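You operate a simulated robot arm through the tools that you are given. There is no shell and no other tool. Be economical: measure what you need, move in short steps, check, and stop when the job is done.

Carry out the task below with a simulated robot arm. There is one attempt and no reset: what you move stays moved.

TASK
Put one of the white tablets from the drawer cabinet top on top of the cream test piece there.

It is judged by the outcome, as a careful person would: the job done as asked, and still so three seconds after it is handed in. It fails if anything else is knocked over, pushed out of place, dropped, spilled or broken.

THE ROBOT
A 7-joint arm with a two-finger parallel gripper, fixed in place. Base frame: the origin is at the foot of the arm, x ahead of it, y to its left, z up; the work surface is at about z = 90. Readings come in cm, rad, newtons and seconds.
With the tool pointing down near the work surface it reaches from about 24 to 68 cm from the base axis. Its first joint turns from -1.152 to 1.152 rad. Payload 2.4 kg.
Tool frame: the origin (TCP) lies between the finger pads and is the grasp point; the fingertips stand 3 cm ahead of it; z points along the fingers, y is the line along which they close. The gripper opens to 9.4 cm. The fingers are 2.8 cm wide and 1 cm thick; the gripper's body (5 by 9.6 cm) begins 5.5 cm behind the TCP.
Orientation is that of the tool frame in the base frame, as a unit quaternion [x, y, z, w]. With the fingers straight down and closing along the base's y, the tool's x points along the base's -x, its y along +y and its z along -z.

THE INTERFACE
- The arm moves only by the tool nudge_tool. Its argument "deltas" is a list of rows, each an object of numbers (a shift or turn left out is 0, a gripper value left out holds the last): "fingers": the opening, from 0 (shut) to 1 (fully open); "tx", "ty", "tz": the shift along the base's x, y, z in units of 200 mm (1.0 is 200 mm); "ax", "ay", "az": the turn, a rotation vector about the base's x, y, z in units of 45 degrees (1.0 is 45 degrees). In form: [{"fingers": .., "tx": .., "ty": .., "tz": .., "ax": .., "ay": .., "az": ..}, ...]. A call has 1 to 8 rows; each row is the pose to reach, as a shift and turn from the pose commanded when the call began. A call with a number of a shift or a turn outside -1 to 1 is refused whole. A row lasts 0.2 s, in which the tool goes at most 5 cm and 0.15 rad; a call with a longer step from one row to the next is refused whole, and so is a gripper value outside its range. A pose out of reach is approached as far as the arm can. The call stops where the force on the tool passes 40 N (or 10 N more than at its start, if that is more) or the arm is blocked; 0.2 s more then pass. Each finger travels about 15.3 cm/s and halts on what it meets, pressing with about 42 N; the grip force reading is that of the motor and also rises with nothing between the fingers. The clock runs only during rows and for 0.2 s after the last one: add rows that repeat a pose to give the fingers time. The reply holds the time, the measured pose of the TCP, the force on the tool along the base axes, the opening and the grip force, in the units named above and with some noise, and new pictures: "views" is both (left out), scene, wrist or none.
- Cameras (640 x 400 px; columns grow to the right, rows downward): "scene" is fixed at [2.87, 46.8, 144.4]; the picture's right is [-0.82, -0.58, 0.00], its down [-0.34, 0.48, -0.81] and it looks along [0.47, -0.66, -0.59] (base axes); focal length 317 px, centre (320, 200). "wrist" rides on the gripper at [-3.7, 0, -5.8] in the tool frame; the picture's right is [0.00, -1.00, 0.00], its down [0.97, 0.00, -0.24] and it looks along [0.24, 0.00, 0.97] (tool axes); focal length 218 px, centre (320, 200). There is no depth. A picture from a camera that has moved, and an enlarged one, comes with that camera's place and axes in the base frame and with its lens.
- close_up(camera, box): a new picture of the part [left, top, right, bottom] of that camera's present view, enlarged. The clock stands still meanwhile.
- job_done(): hands the job in; it is judged then, once.

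Work in short steps. Places have to be worked out from the pictures, the camera data and where the tool is seen: move nearer, look again, correct. Check each grasp and each placing, and mend what went wrong. You have 90 turns and 150 pictures in all, those below and enlarged ones among them. Open the gripper and draw the arm clear of the work before you hand the job in, unless the task says otherwise; then end with one line.

The tools are called after "Request:" by a JSON object that holds its "fn" and its "kwargs". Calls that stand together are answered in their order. nudge_tool: Moves the arm, as the interface text tells. Its arguments: {"type":"object","properties":{"deltas":{"type":"array"},"views":{"type":"string","enum":["both","scene","wrist","none"]}},"required":["deltas"]} The other tools are called the same way: close_up (camera, box) takes an enlarged picture of a part of a camera's view; job_done () hands the job in.

At the start:

```text
time: 0.0
ee_pos: [33.72, 5.5, 110.24]
tool_rot: [0.0, 1.0, 0.0, 0.0]
contact_force: [-0.5, 0.1, -0.6]
opening: 9.4
finger_force: 0.1
```

scene: 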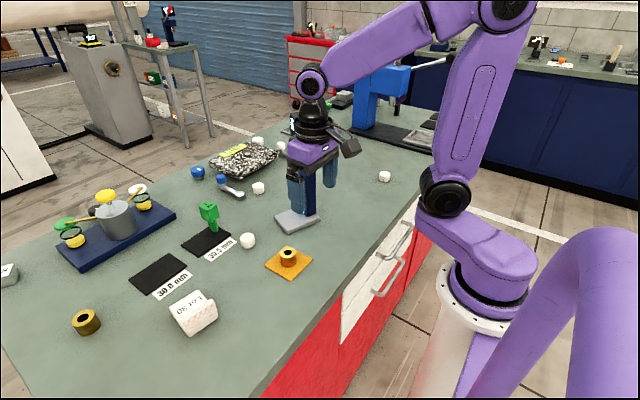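
wrist: 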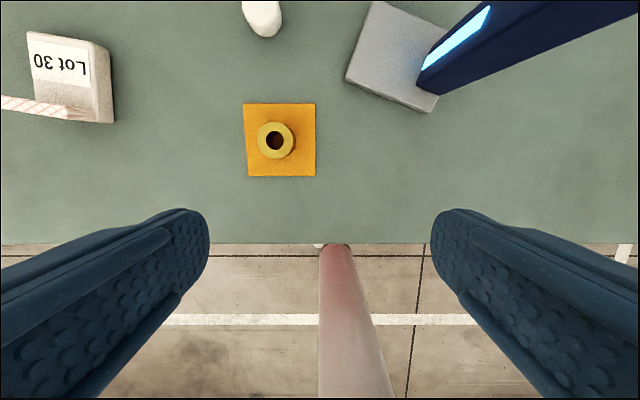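

I'll enlarge the scene picture to identify the white tablets and the cream test piece.

Request:
{"fn": "close_up", "kwargs": {"camera": "scene", "box": [140, 110, 340, 235]}}

Request:
{"fn": "close_up", "kwargs": {"camera": "scene", "box": [0, 170, 320, 370]}}

Request:
{"fn": "close_up", "kwargs": {"camera": "scene", "box": [300, 80, 460, 180]}}

```text
3.20 times, centred on (240, 172) of scene
camera zoom: at [2.87, 46.8, 144.4], right [-0.82, -0.58, 0.0], down [-0.34, 0.48, -0.81], along [0.47, -0.66, -0.59], focal length 1014 px, centre (576, 288)
```

zoom: 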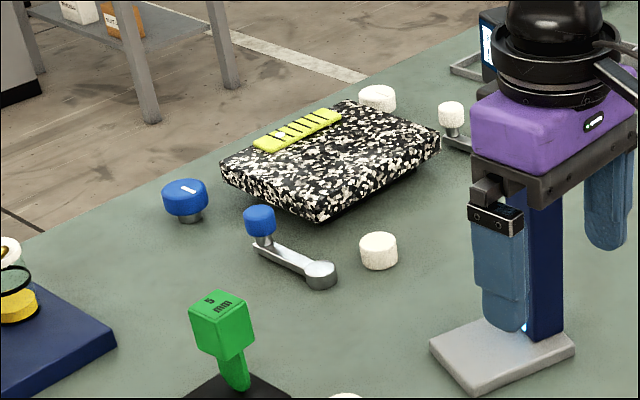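

```text
2.00 times, centred on (160, 270) of scene
camera zoom: at [2.87, 46.8, 144.4], right [-0.82, -0.58, 0.0], down [-0.34, 0.48, -0.81], along [0.47, -0.66, -0.59], focal length 634 px, centre (640, 60)
```

zoom: 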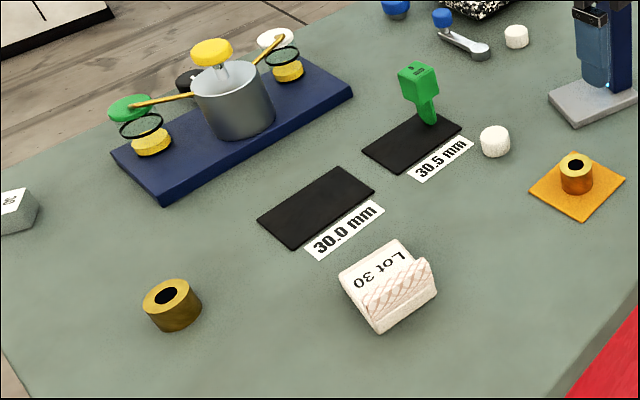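

```text
4.00 times, centred on (380, 130) of scene
camera zoom: at [2.87, 46.8, 144.4], right [-0.82, -0.58, 0.0], down [-0.34, 0.48, -0.81], along [0.47, -0.66, -0.59], focal length 1267 px, centre (80, 480)
```

zoom: 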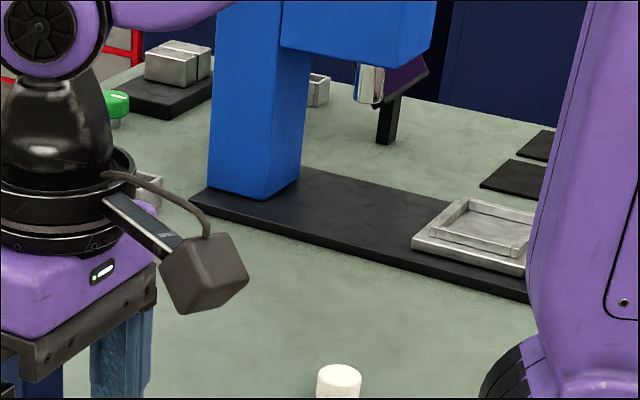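

The cream piece looks like the "Lot 30" block near (44, 30), with a tablet near (50, 11). I'll move to a viewpoint between them and look from above.

Request:
{"fn": "nudge_tool", "kwargs": {"deltas": [{"fingers": 1, "tx": 0.13, "ty": 0.18, "tz": 0.03}, {"tx": 0.26, "ty": 0.36, "tz": 0.06}, {"tx": 0.39, "ty": 0.54, "tz": 0.1}, {"tx": 0.5, "ty": 0.72, "tz": 0.1}]}}

```text
time: 1.0
ee_pos: [43.79, 20.02, 112.22]
tool_rot: [0.001, 1.0, 0.001, -0.001]
contact_force: [0.0, 0.4, -0.8]
opening: 9.41
finger_force: 0.1
camera wrist: at [47.51, 19.89, 118.02], right [0.0, -1.0, 0.0], down [-0.97, 0.0, 0.24], along [-0.24, 0.0, -0.97], focal length 218 px, centre (320, 200)
```

scene: 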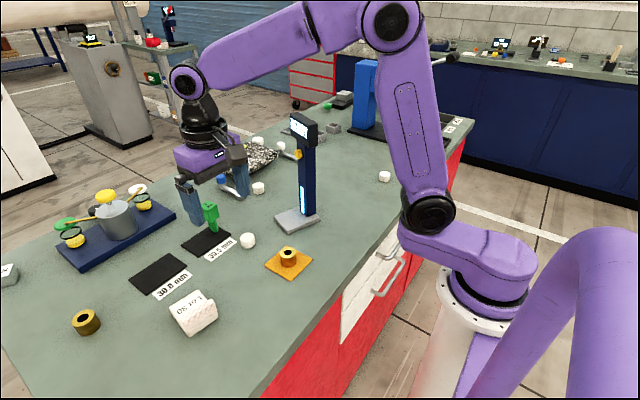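
wrist: 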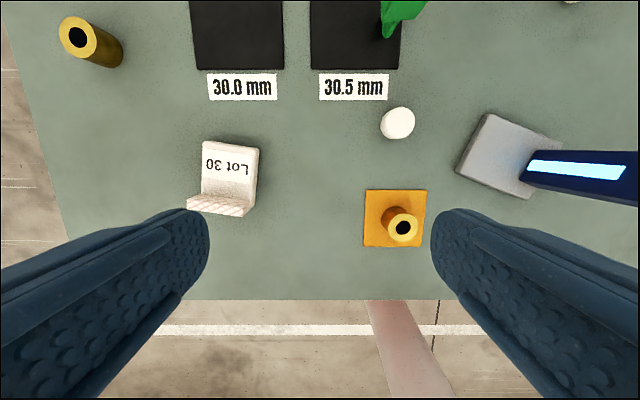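

A closer look at the block and tablet from the wrist.

Request:
{"fn": "close_up", "kwargs": {"camera": "wrist", "box": [160, 100, 320, 230]}}

Request:
{"fn": "close_up", "kwargs": {"camera": "scene", "box": [150, 225, 270, 345]}}

Request:
{"fn": "close_up", "kwargs": {"camera": "wrist", "box": [360, 90, 440, 150]}}

Request:
{"fn": "close_up", "kwargs": {"camera": "scene", "box": [200, 120, 480, 260]}}

```text
3.08 times, centred on (240, 165) of wrist
camera zoom: at [47.51, 19.89, 118.02], right [0.0, -1.0, 0.0], down [-0.97, 0.0, 0.24], along [-0.24, 0.0, -0.97], focal length 672 px, centre (566, 308)
```

zoom: 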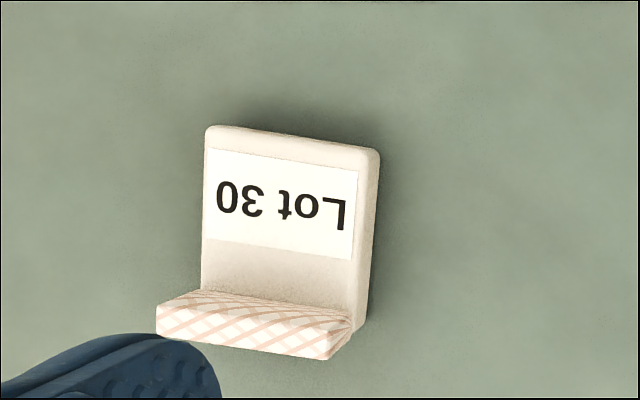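

```text
3.33 times, centred on (210, 285) of scene
camera zoom: at [2.87, 46.8, 144.4], right [-0.82, -0.58, 0.0], down [-0.34, 0.48, -0.81], along [0.47, -0.66, -0.59], focal length 1056 px, centre (687, -83)
```

zoom: 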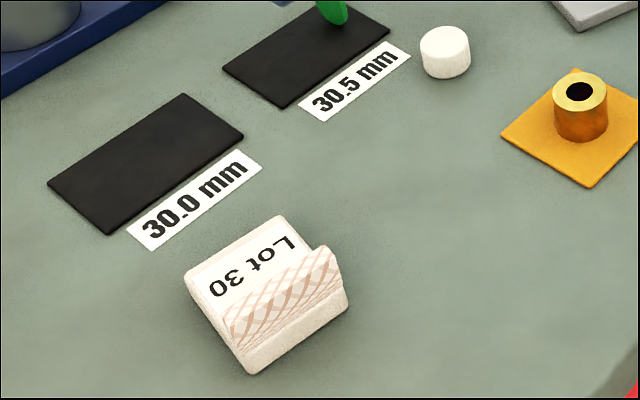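

```text
6.67 times, centred on (400, 120) of wrist
camera zoom: at [47.51, 19.89, 118.02], right [0.0, -1.0, 0.0], down [-0.97, 0.0, 0.24], along [-0.24, 0.0, -0.97], focal length 1455 px, centre (-213, 733)
```

zoom: 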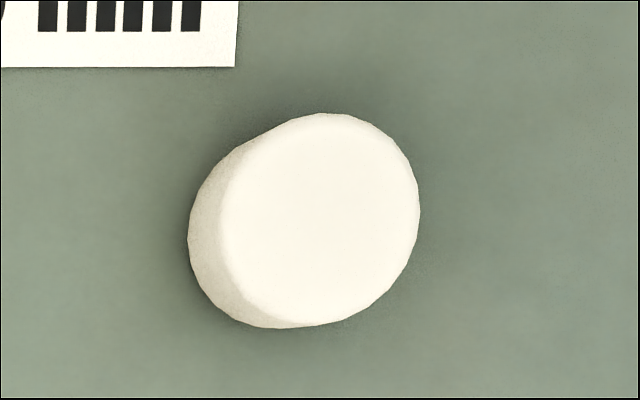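

```text
2.29 times, centred on (340, 190) of scene
camera zoom: at [2.87, 46.8, 144.4], right [-0.82, -0.58, 0.0], down [-0.34, 0.48, -0.81], along [0.47, -0.66, -0.59], focal length 724 px, centre (274, 223)
```

zoom: 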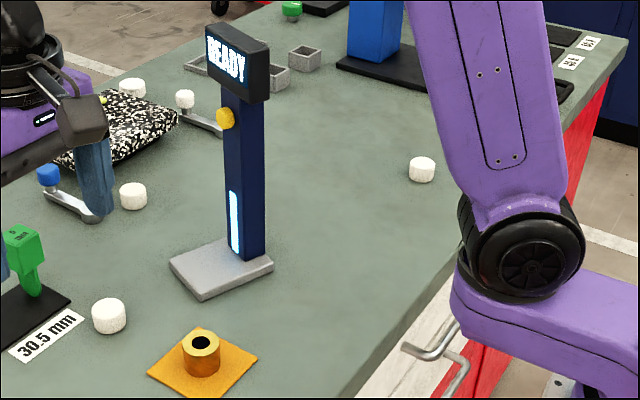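

The cream block is a slab about 6–7 cm across with a knurled ridge at the near side. The flat labelled area is centred near (45, 30.8). The tablet is at about (50.1, 10.85), 3.3 cm wide and 2 cm high, so I'll hover above it and check.

Request:
{"fn": "nudge_tool", "kwargs": {"deltas": [{"fingers": 0.7, "tx": 0.1, "ty": -0.15, "tz": -0.1}, {"tx": 0.2, "ty": -0.3, "tz": -0.2}, {"tx": 0.29, "ty": -0.4, "tz": -0.35}, {"tx": 0.315, "ty": -0.457, "tz": -0.5}, {"tx": 0.315, "ty": -0.457, "tz": -0.5}]}}

```text
time: 2.2
ee_pos: [50.04, 10.77, 102.14]
tool_rot: [0.0, 1.0, 0.0, 0.0]
contact_force: [-0.3, -0.1, -0.4]
opening: 6.56
finger_force: 0.0
camera wrist: at [53.78, 10.69, 108.01], right [0.0, -1.0, 0.0], down [-0.97, 0.0, 0.24], along [-0.24, 0.0, -0.97], focal length 218 px, centre (320, 200)
```

scene: 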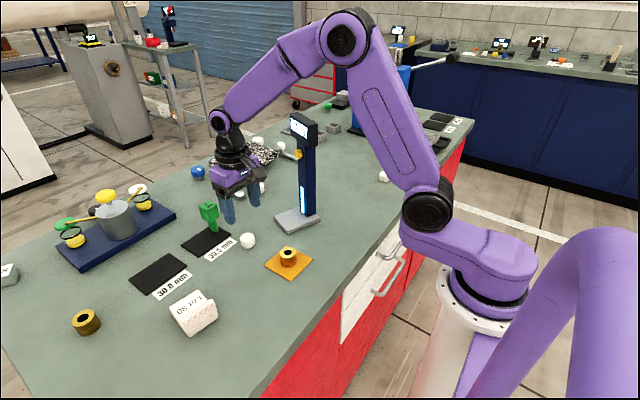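
wrist: 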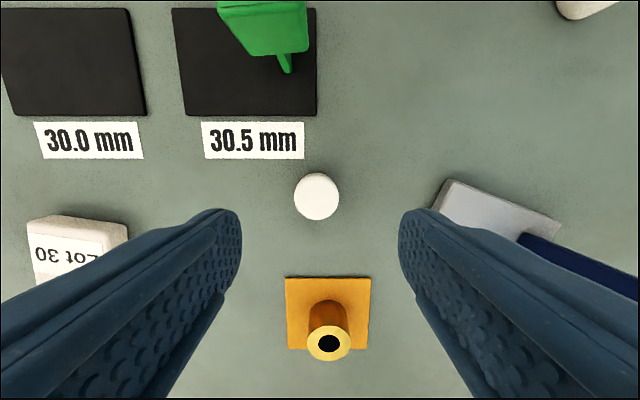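

The tablet is centred at (50.05, 10.9) between the fingers. I'll descend so the tips stop about 5 mm above the bench.

Request:
{"fn": "nudge_tool", "kwargs": {"deltas": [{"ty": 0.006, "tz": -0.16}, {"ty": 0.006, "tz": -0.3}, {"ty": 0.006, "tz": -0.38}, {"ty": 0.006, "tz": -0.43}, {"ty": 0.006, "tz": -0.43}]}}

```text
time: 3.4
ee_pos: [50.1, 11.0, 93.58]
tool_rot: [-0.001, 1.0, 0.0, 0.0]
contact_force: [0.6, 0.0, -0.1]
opening: 6.57
finger_force: 0.1
camera wrist: at [53.76, 10.8, 99.41], right [0.0, -1.0, 0.0], down [-0.97, 0.0, 0.24], along [-0.24, 0.0, -0.97], focal length 218 px, centre (320, 200)
```

scene: 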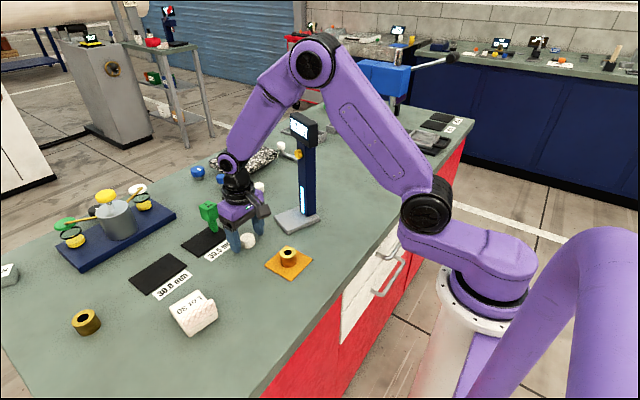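
wrist: 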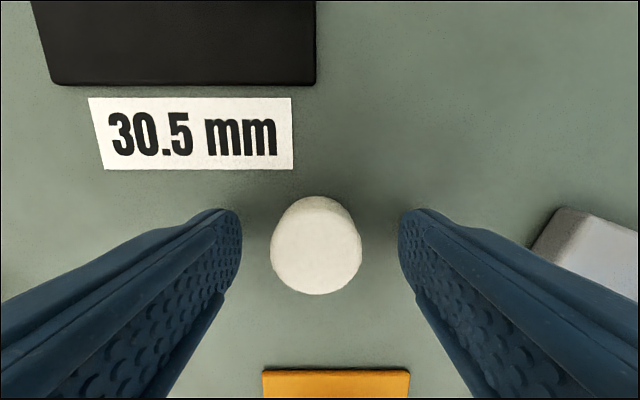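

The tablet is centred between the pads. Closing.

Request:
{"fn": "nudge_tool", "kwargs": {"deltas": [{"fingers": 0.5}, {"fingers": 0.4}, {"fingers": 0.2}, {"fingers": 0.2}, {"fingers": 0.2}]}}

```text
time: 4.6
ee_pos: [49.92, 10.83, 93.61]
tool_rot: [0.0, 1.0, 0.0, 0.0]
contact_force: [0.0, -1.1, 0.8]
opening: 3.19
finger_force: 41.6
camera wrist: at [53.77, 10.8, 99.44], right [0.0, -1.0, 0.0], down [-0.97, 0.0, 0.24], along [-0.24, 0.0, -0.97], focal length 218 px, centre (320, 200)
```

scene: 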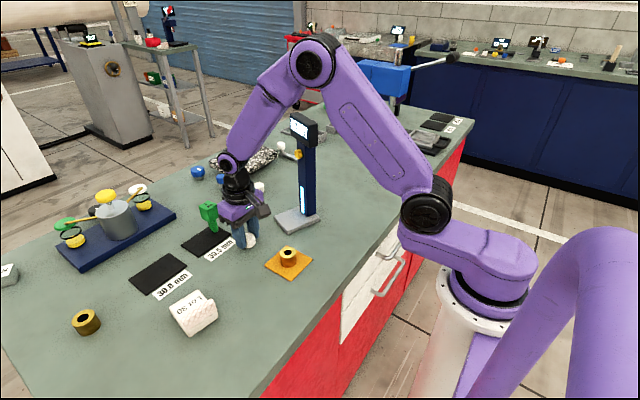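
wrist: 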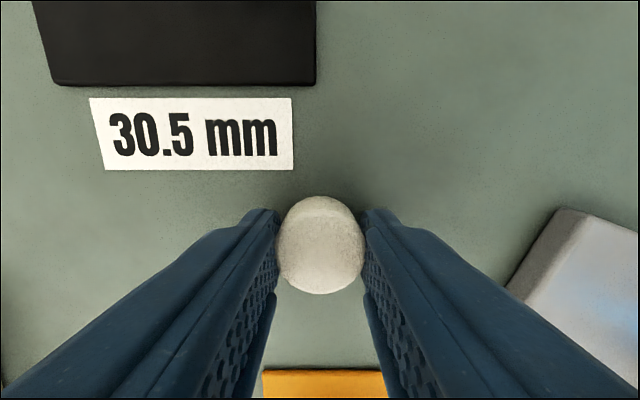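

Held at 3.2 cm opening. I'll lift and carry it over toward the block.

Request:
{"fn": "nudge_tool", "kwargs": {"deltas": [{"tz": 0.15}, {"tz": 0.35}, {"tz": 0.5, "ty": 0.1}, {"tx": -0.05, "ty": 0.3, "tz": 0.55}, {"tx": -0.12, "ty": 0.5, "tz": 0.55}, {"tx": -0.19, "ty": 0.7, "tz": 0.55}, {"tx": -0.25, "ty": 0.9, "tz": 0.55}, {"tx": -0.25, "ty": 0.99, "tz": 0.55}]}}

```text
time: 6.4
ee_pos: [45.13, 30.74, 104.58]
tool_rot: [0.0, 1.0, 0.0, 0.0]
contact_force: [0.3, -0.4, -1.0]
opening: 3.16
finger_force: 41.7
camera wrist: at [48.77, 30.61, 110.47], right [0.0, -1.0, 0.0], down [-0.97, 0.0, 0.24], along [-0.24, 0.0, -0.97], focal length 218 px, centre (320, 200)
```

scene: 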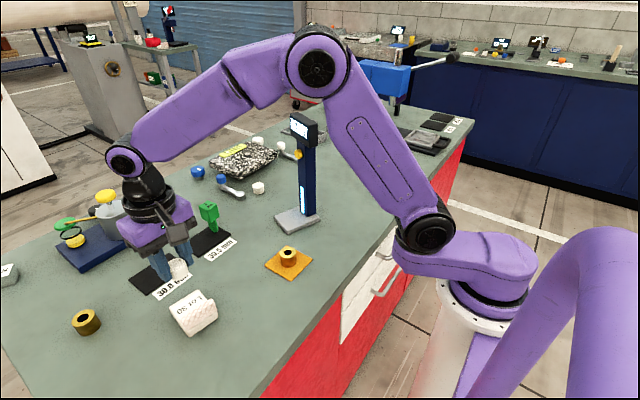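
wrist: 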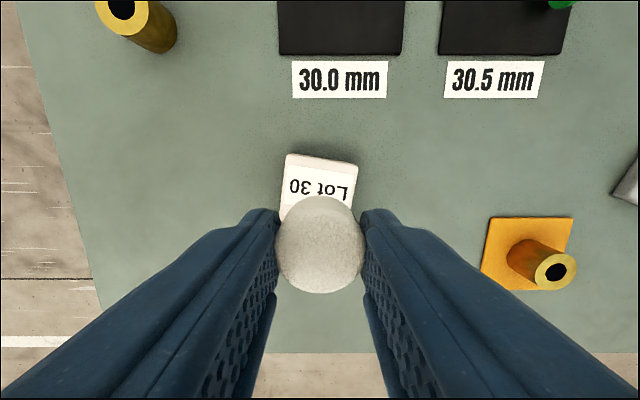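

The tablet is above the flat label area, with the flat spanning about x 41.2–47.7. I'll descend to just above where the slab top should be and check.

Request:
{"fn": "nudge_tool", "kwargs": {"deltas": [{"tz": -0.15}, {"tz": -0.28}, {"tz": -0.34}, {"tz": -0.36}, {"tz": -0.36}]}}

Request:
{"fn": "close_up", "kwargs": {"camera": "scene", "box": [120, 225, 270, 345]}}

```text
time: 7.6
ee_pos: [45.07, 30.59, 97.31]
tool_rot: [-0.001, 1.0, 0.001, 0.0]
contact_force: [-0.1, 0.2, 0.7]
opening: 3.18
finger_force: 42.5
camera wrist: at [48.78, 30.59, 103.23], right [0.0, -1.0, 0.0], down [-0.97, 0.0, 0.24], along [-0.24, 0.0, -0.97], focal length 218 px, centre (320, 200)
```

scene: 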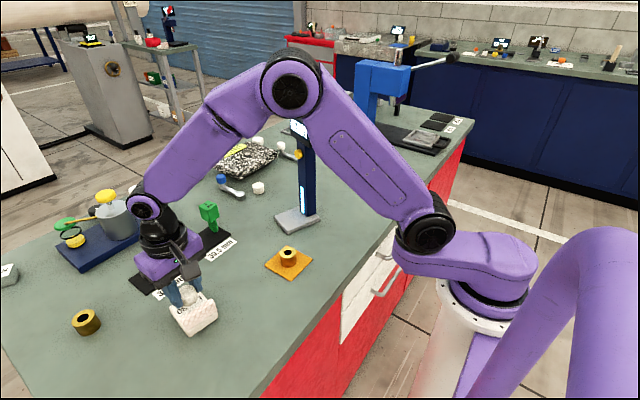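
wrist: 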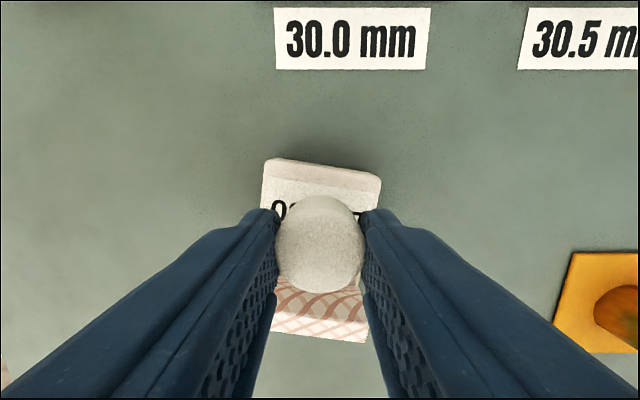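

```text
3.33 times, centred on (195, 285) of scene
camera zoom: at [2.87, 46.8, 144.4], right [-0.82, -0.58, 0.0], down [-0.34, 0.48, -0.81], along [0.47, -0.66, -0.59], focal length 1056 px, centre (737, -83)
```

zoom: 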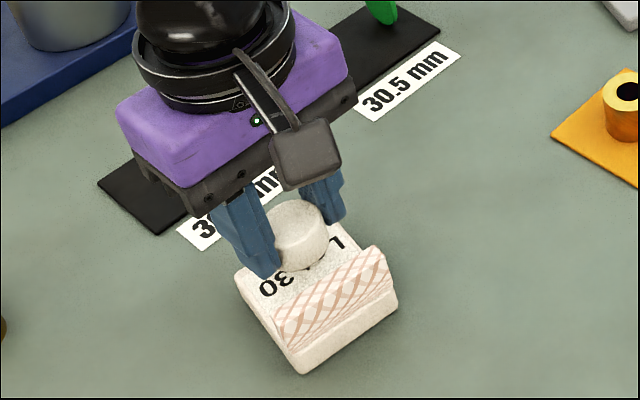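

The tablet sits over the middle of the flat area and clear of the ridge. I'll lower in small steps, watching the force.

Request:
{"fn": "nudge_tool", "kwargs": {"deltas": [{"tz": -0.03}, {"tz": -0.05}, {"tz": -0.06}, {"tz": -0.06}], "views": "none"}}

Request:
{"fn": "close_up", "kwargs": {"camera": "scene", "box": [150, 265, 230, 345]}}

```text
time: 8.6
ee_pos: [45.1, 30.61, 96.18]
tool_rot: [0.0, 1.0, 0.0, 0.0]
contact_force: [0.4, 0.3, -1.0]
opening: 3.2
finger_force: 42.1
```

```text
5.00 times, centred on (190, 305) of scene
camera zoom: at [2.87, 46.8, 144.4], right [-0.82, -0.58, 0.0], down [-0.34, 0.48, -0.81], along [0.47, -0.66, -0.59], focal length 1584 px, centre (970, -325)
```

zoom: 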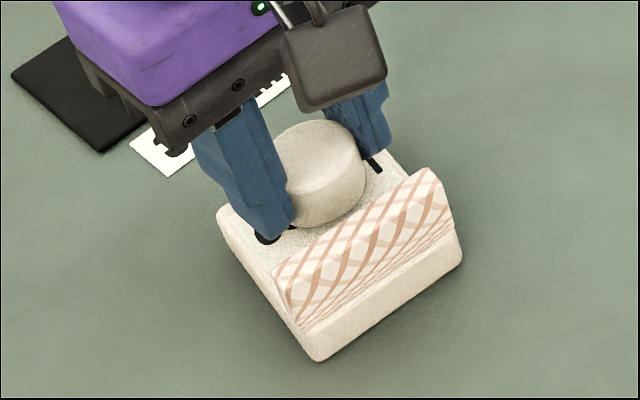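

No contact yet. Continuing down in 2 mm steps.

Request:
{"fn": "nudge_tool", "kwargs": {"deltas": [{"tz": -0.005}, {"tz": -0.01}, {"tz": -0.01}], "views": "none"}}

```text
time: 9.4
ee_pos: [45.06, 30.63, 96.06]
tool_rot: [-0.001, 1.0, 0.0, 0.001]
contact_force: [-0.5, 0.0, -0.8]
opening: 3.18
finger_force: 41.6
```

No force yet, so I'll continue.

Request:
{"fn": "nudge_tool", "kwargs": {"deltas": [{"tz": -0.005}, {"tz": -0.01}, {"tz": -0.01}], "views": "none"}}

```text
time: 10.2
ee_pos: [45.06, 30.56, 95.72]
tool_rot: [0.0, 1.0, 0.0, -0.001]
contact_force: [-0.2, 0.9, 0.2]
opening: 3.13
finger_force: 42.5
```

Still nothing; one more step.

Request:
{"fn": "nudge_tool", "kwargs": {"deltas": [{"tz": -0.005}, {"tz": -0.01}, {"tz": -0.01}], "views": "none"}}

Request:
{"fn": "close_up", "kwargs": {"camera": "scene", "box": [150, 265, 230, 345]}}

```text
time: 11.0
ee_pos: [45.08, 30.7, 95.74]
tool_rot: [0.0, 1.0, 0.001, 0.001]
contact_force: [-3.7, -2.4, 22.3]
opening: 3.16
finger_force: 42.0
```

```text
5.00 times, centred on (190, 305) of scene
camera zoom: at [2.83, 46.77, 144.42], right [-0.82, -0.58, 0.0], down [-0.34, 0.48, -0.81], along [0.47, -0.66, -0.59], focal length 1584 px, centre (970, -325)
```

zoom: 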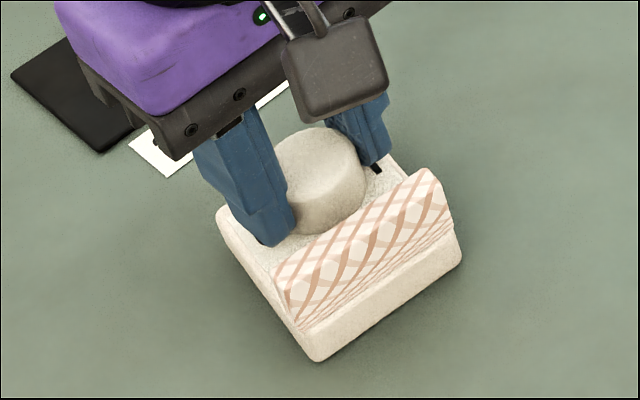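

Contact at 22 N, so the tablet is resting on the flat. I'll ease up 1 mm and open partway.

Request:
{"fn": "nudge_tool", "kwargs": {"deltas": [{"tz": 0.006}, {"tz": 0.006}, {"fingers": 0.45, "tz": 0.006}, {"fingers": 0.6, "tz": 0.006}, {"fingers": 0.6, "tz": 0.006}]}}

Request:
{"fn": "close_up", "kwargs": {"camera": "scene", "box": [150, 265, 230, 345]}}

```text
time: 12.2
ee_pos: [45.05, 30.68, 95.73]
tool_rot: [0.0, 1.0, 0.0, 0.0]
contact_force: [0.0, -0.2, 0.5]
opening: 5.66
finger_force: 0.0
camera wrist: at [48.77, 30.59, 101.58], right [0.0, -1.0, 0.0], down [-0.97, 0.0, 0.24], along [-0.24, 0.0, -0.97], focal length 218 px, centre (320, 200)
```

scene: 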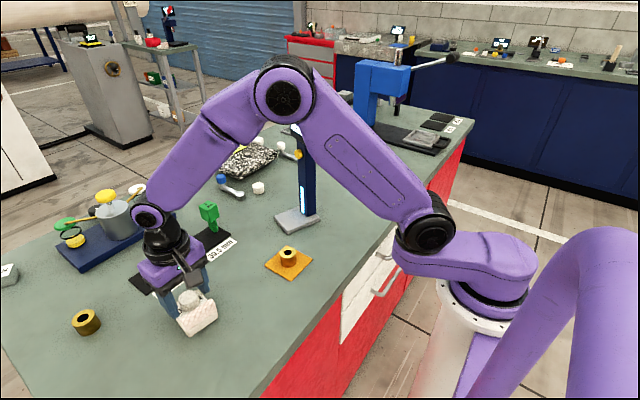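
wrist: 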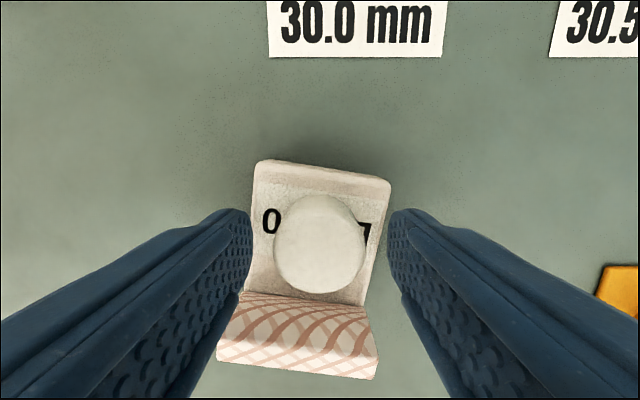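

```text
5.00 times, centred on (190, 305) of scene
camera zoom: at [2.87, 46.8, 144.4], right [-0.82, -0.58, 0.0], down [-0.34, 0.48, -0.81], along [0.47, -0.66, -0.59], focal length 1584 px, centre (970, -325)
```

zoom: 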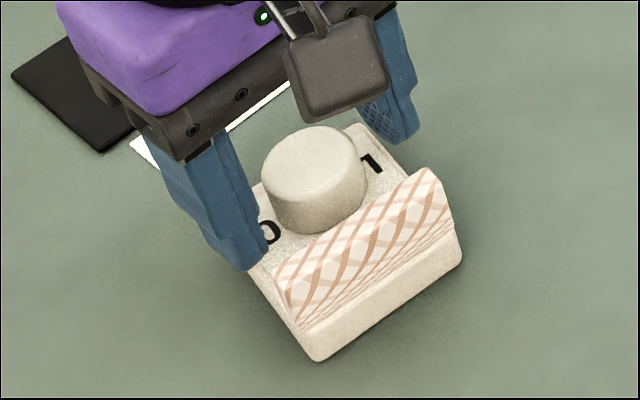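

The tablet rests flat on the block. I'll open a bit more while rising straight up, then back away.

Request:
{"fn": "nudge_tool", "kwargs": {"deltas": [{"tz": 0.05}, {"fingers": 0.75, "tz": 0.2}, {"tz": 0.4}, {"tz": 0.6}, {"tz": 0.75, "ty": -0.15}, {"tz": 0.8, "ty": -0.35}, {"tz": 0.8, "ty": -0.5}]}}

Request:
{"fn": "close_up", "kwargs": {"camera": "scene", "box": [150, 265, 230, 345]}}

```text
time: 13.8
ee_pos: [44.97, 20.72, 111.81]
tool_rot: [0.0, 1.0, 0.0, 0.0]
contact_force: [-0.1, -0.3, -0.1]
opening: 7.05
finger_force: 0.2
camera wrist: at [48.68, 20.63, 117.67], right [0.0, -1.0, 0.0], down [-0.97, 0.0, 0.24], along [-0.24, 0.0, -0.97], focal length 218 px, centre (320, 200)
```

scene: 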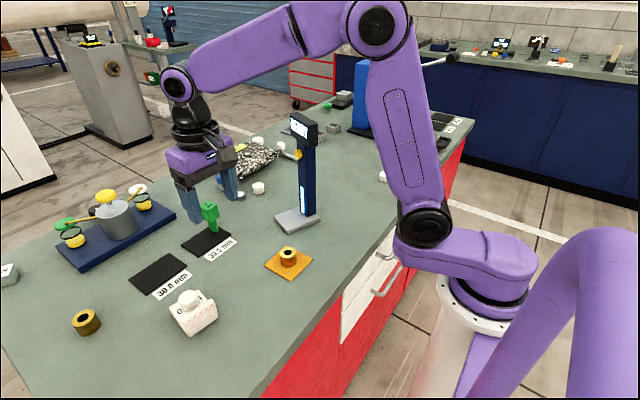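
wrist: 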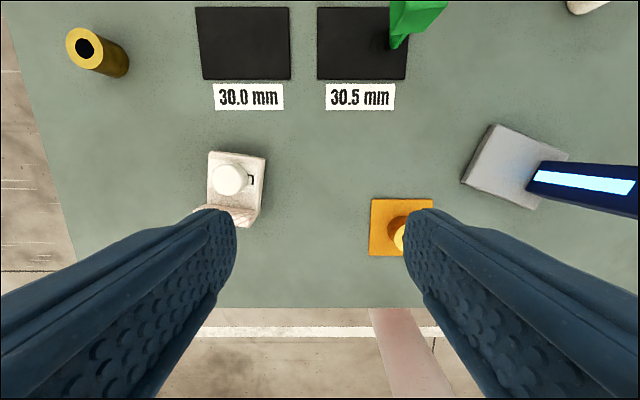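

```text
5.00 times, centred on (190, 305) of scene
camera zoom: at [2.86, 46.8, 144.41], right [-0.82, -0.58, 0.0], down [-0.34, 0.48, -0.81], along [0.47, -0.66, -0.59], focal length 1584 px, centre (970, -325)
```

zoom: 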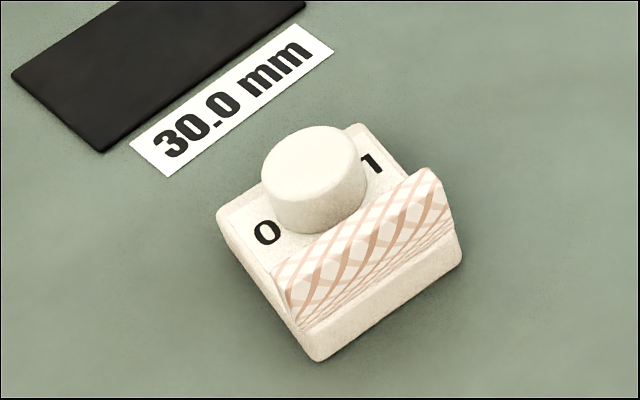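

The tablet sits steady on the cream block, nothing else has moved, and the arm is clear with the gripper open. Handing in.

Request:
{"fn": "job_done", "kwargs": {}}

```text
The job is handed in.
```

One white tablet now rests flat on top of the cream "Lot 30" test piece; nothing else looked disturbed, and the arm is clear with the gripper open.
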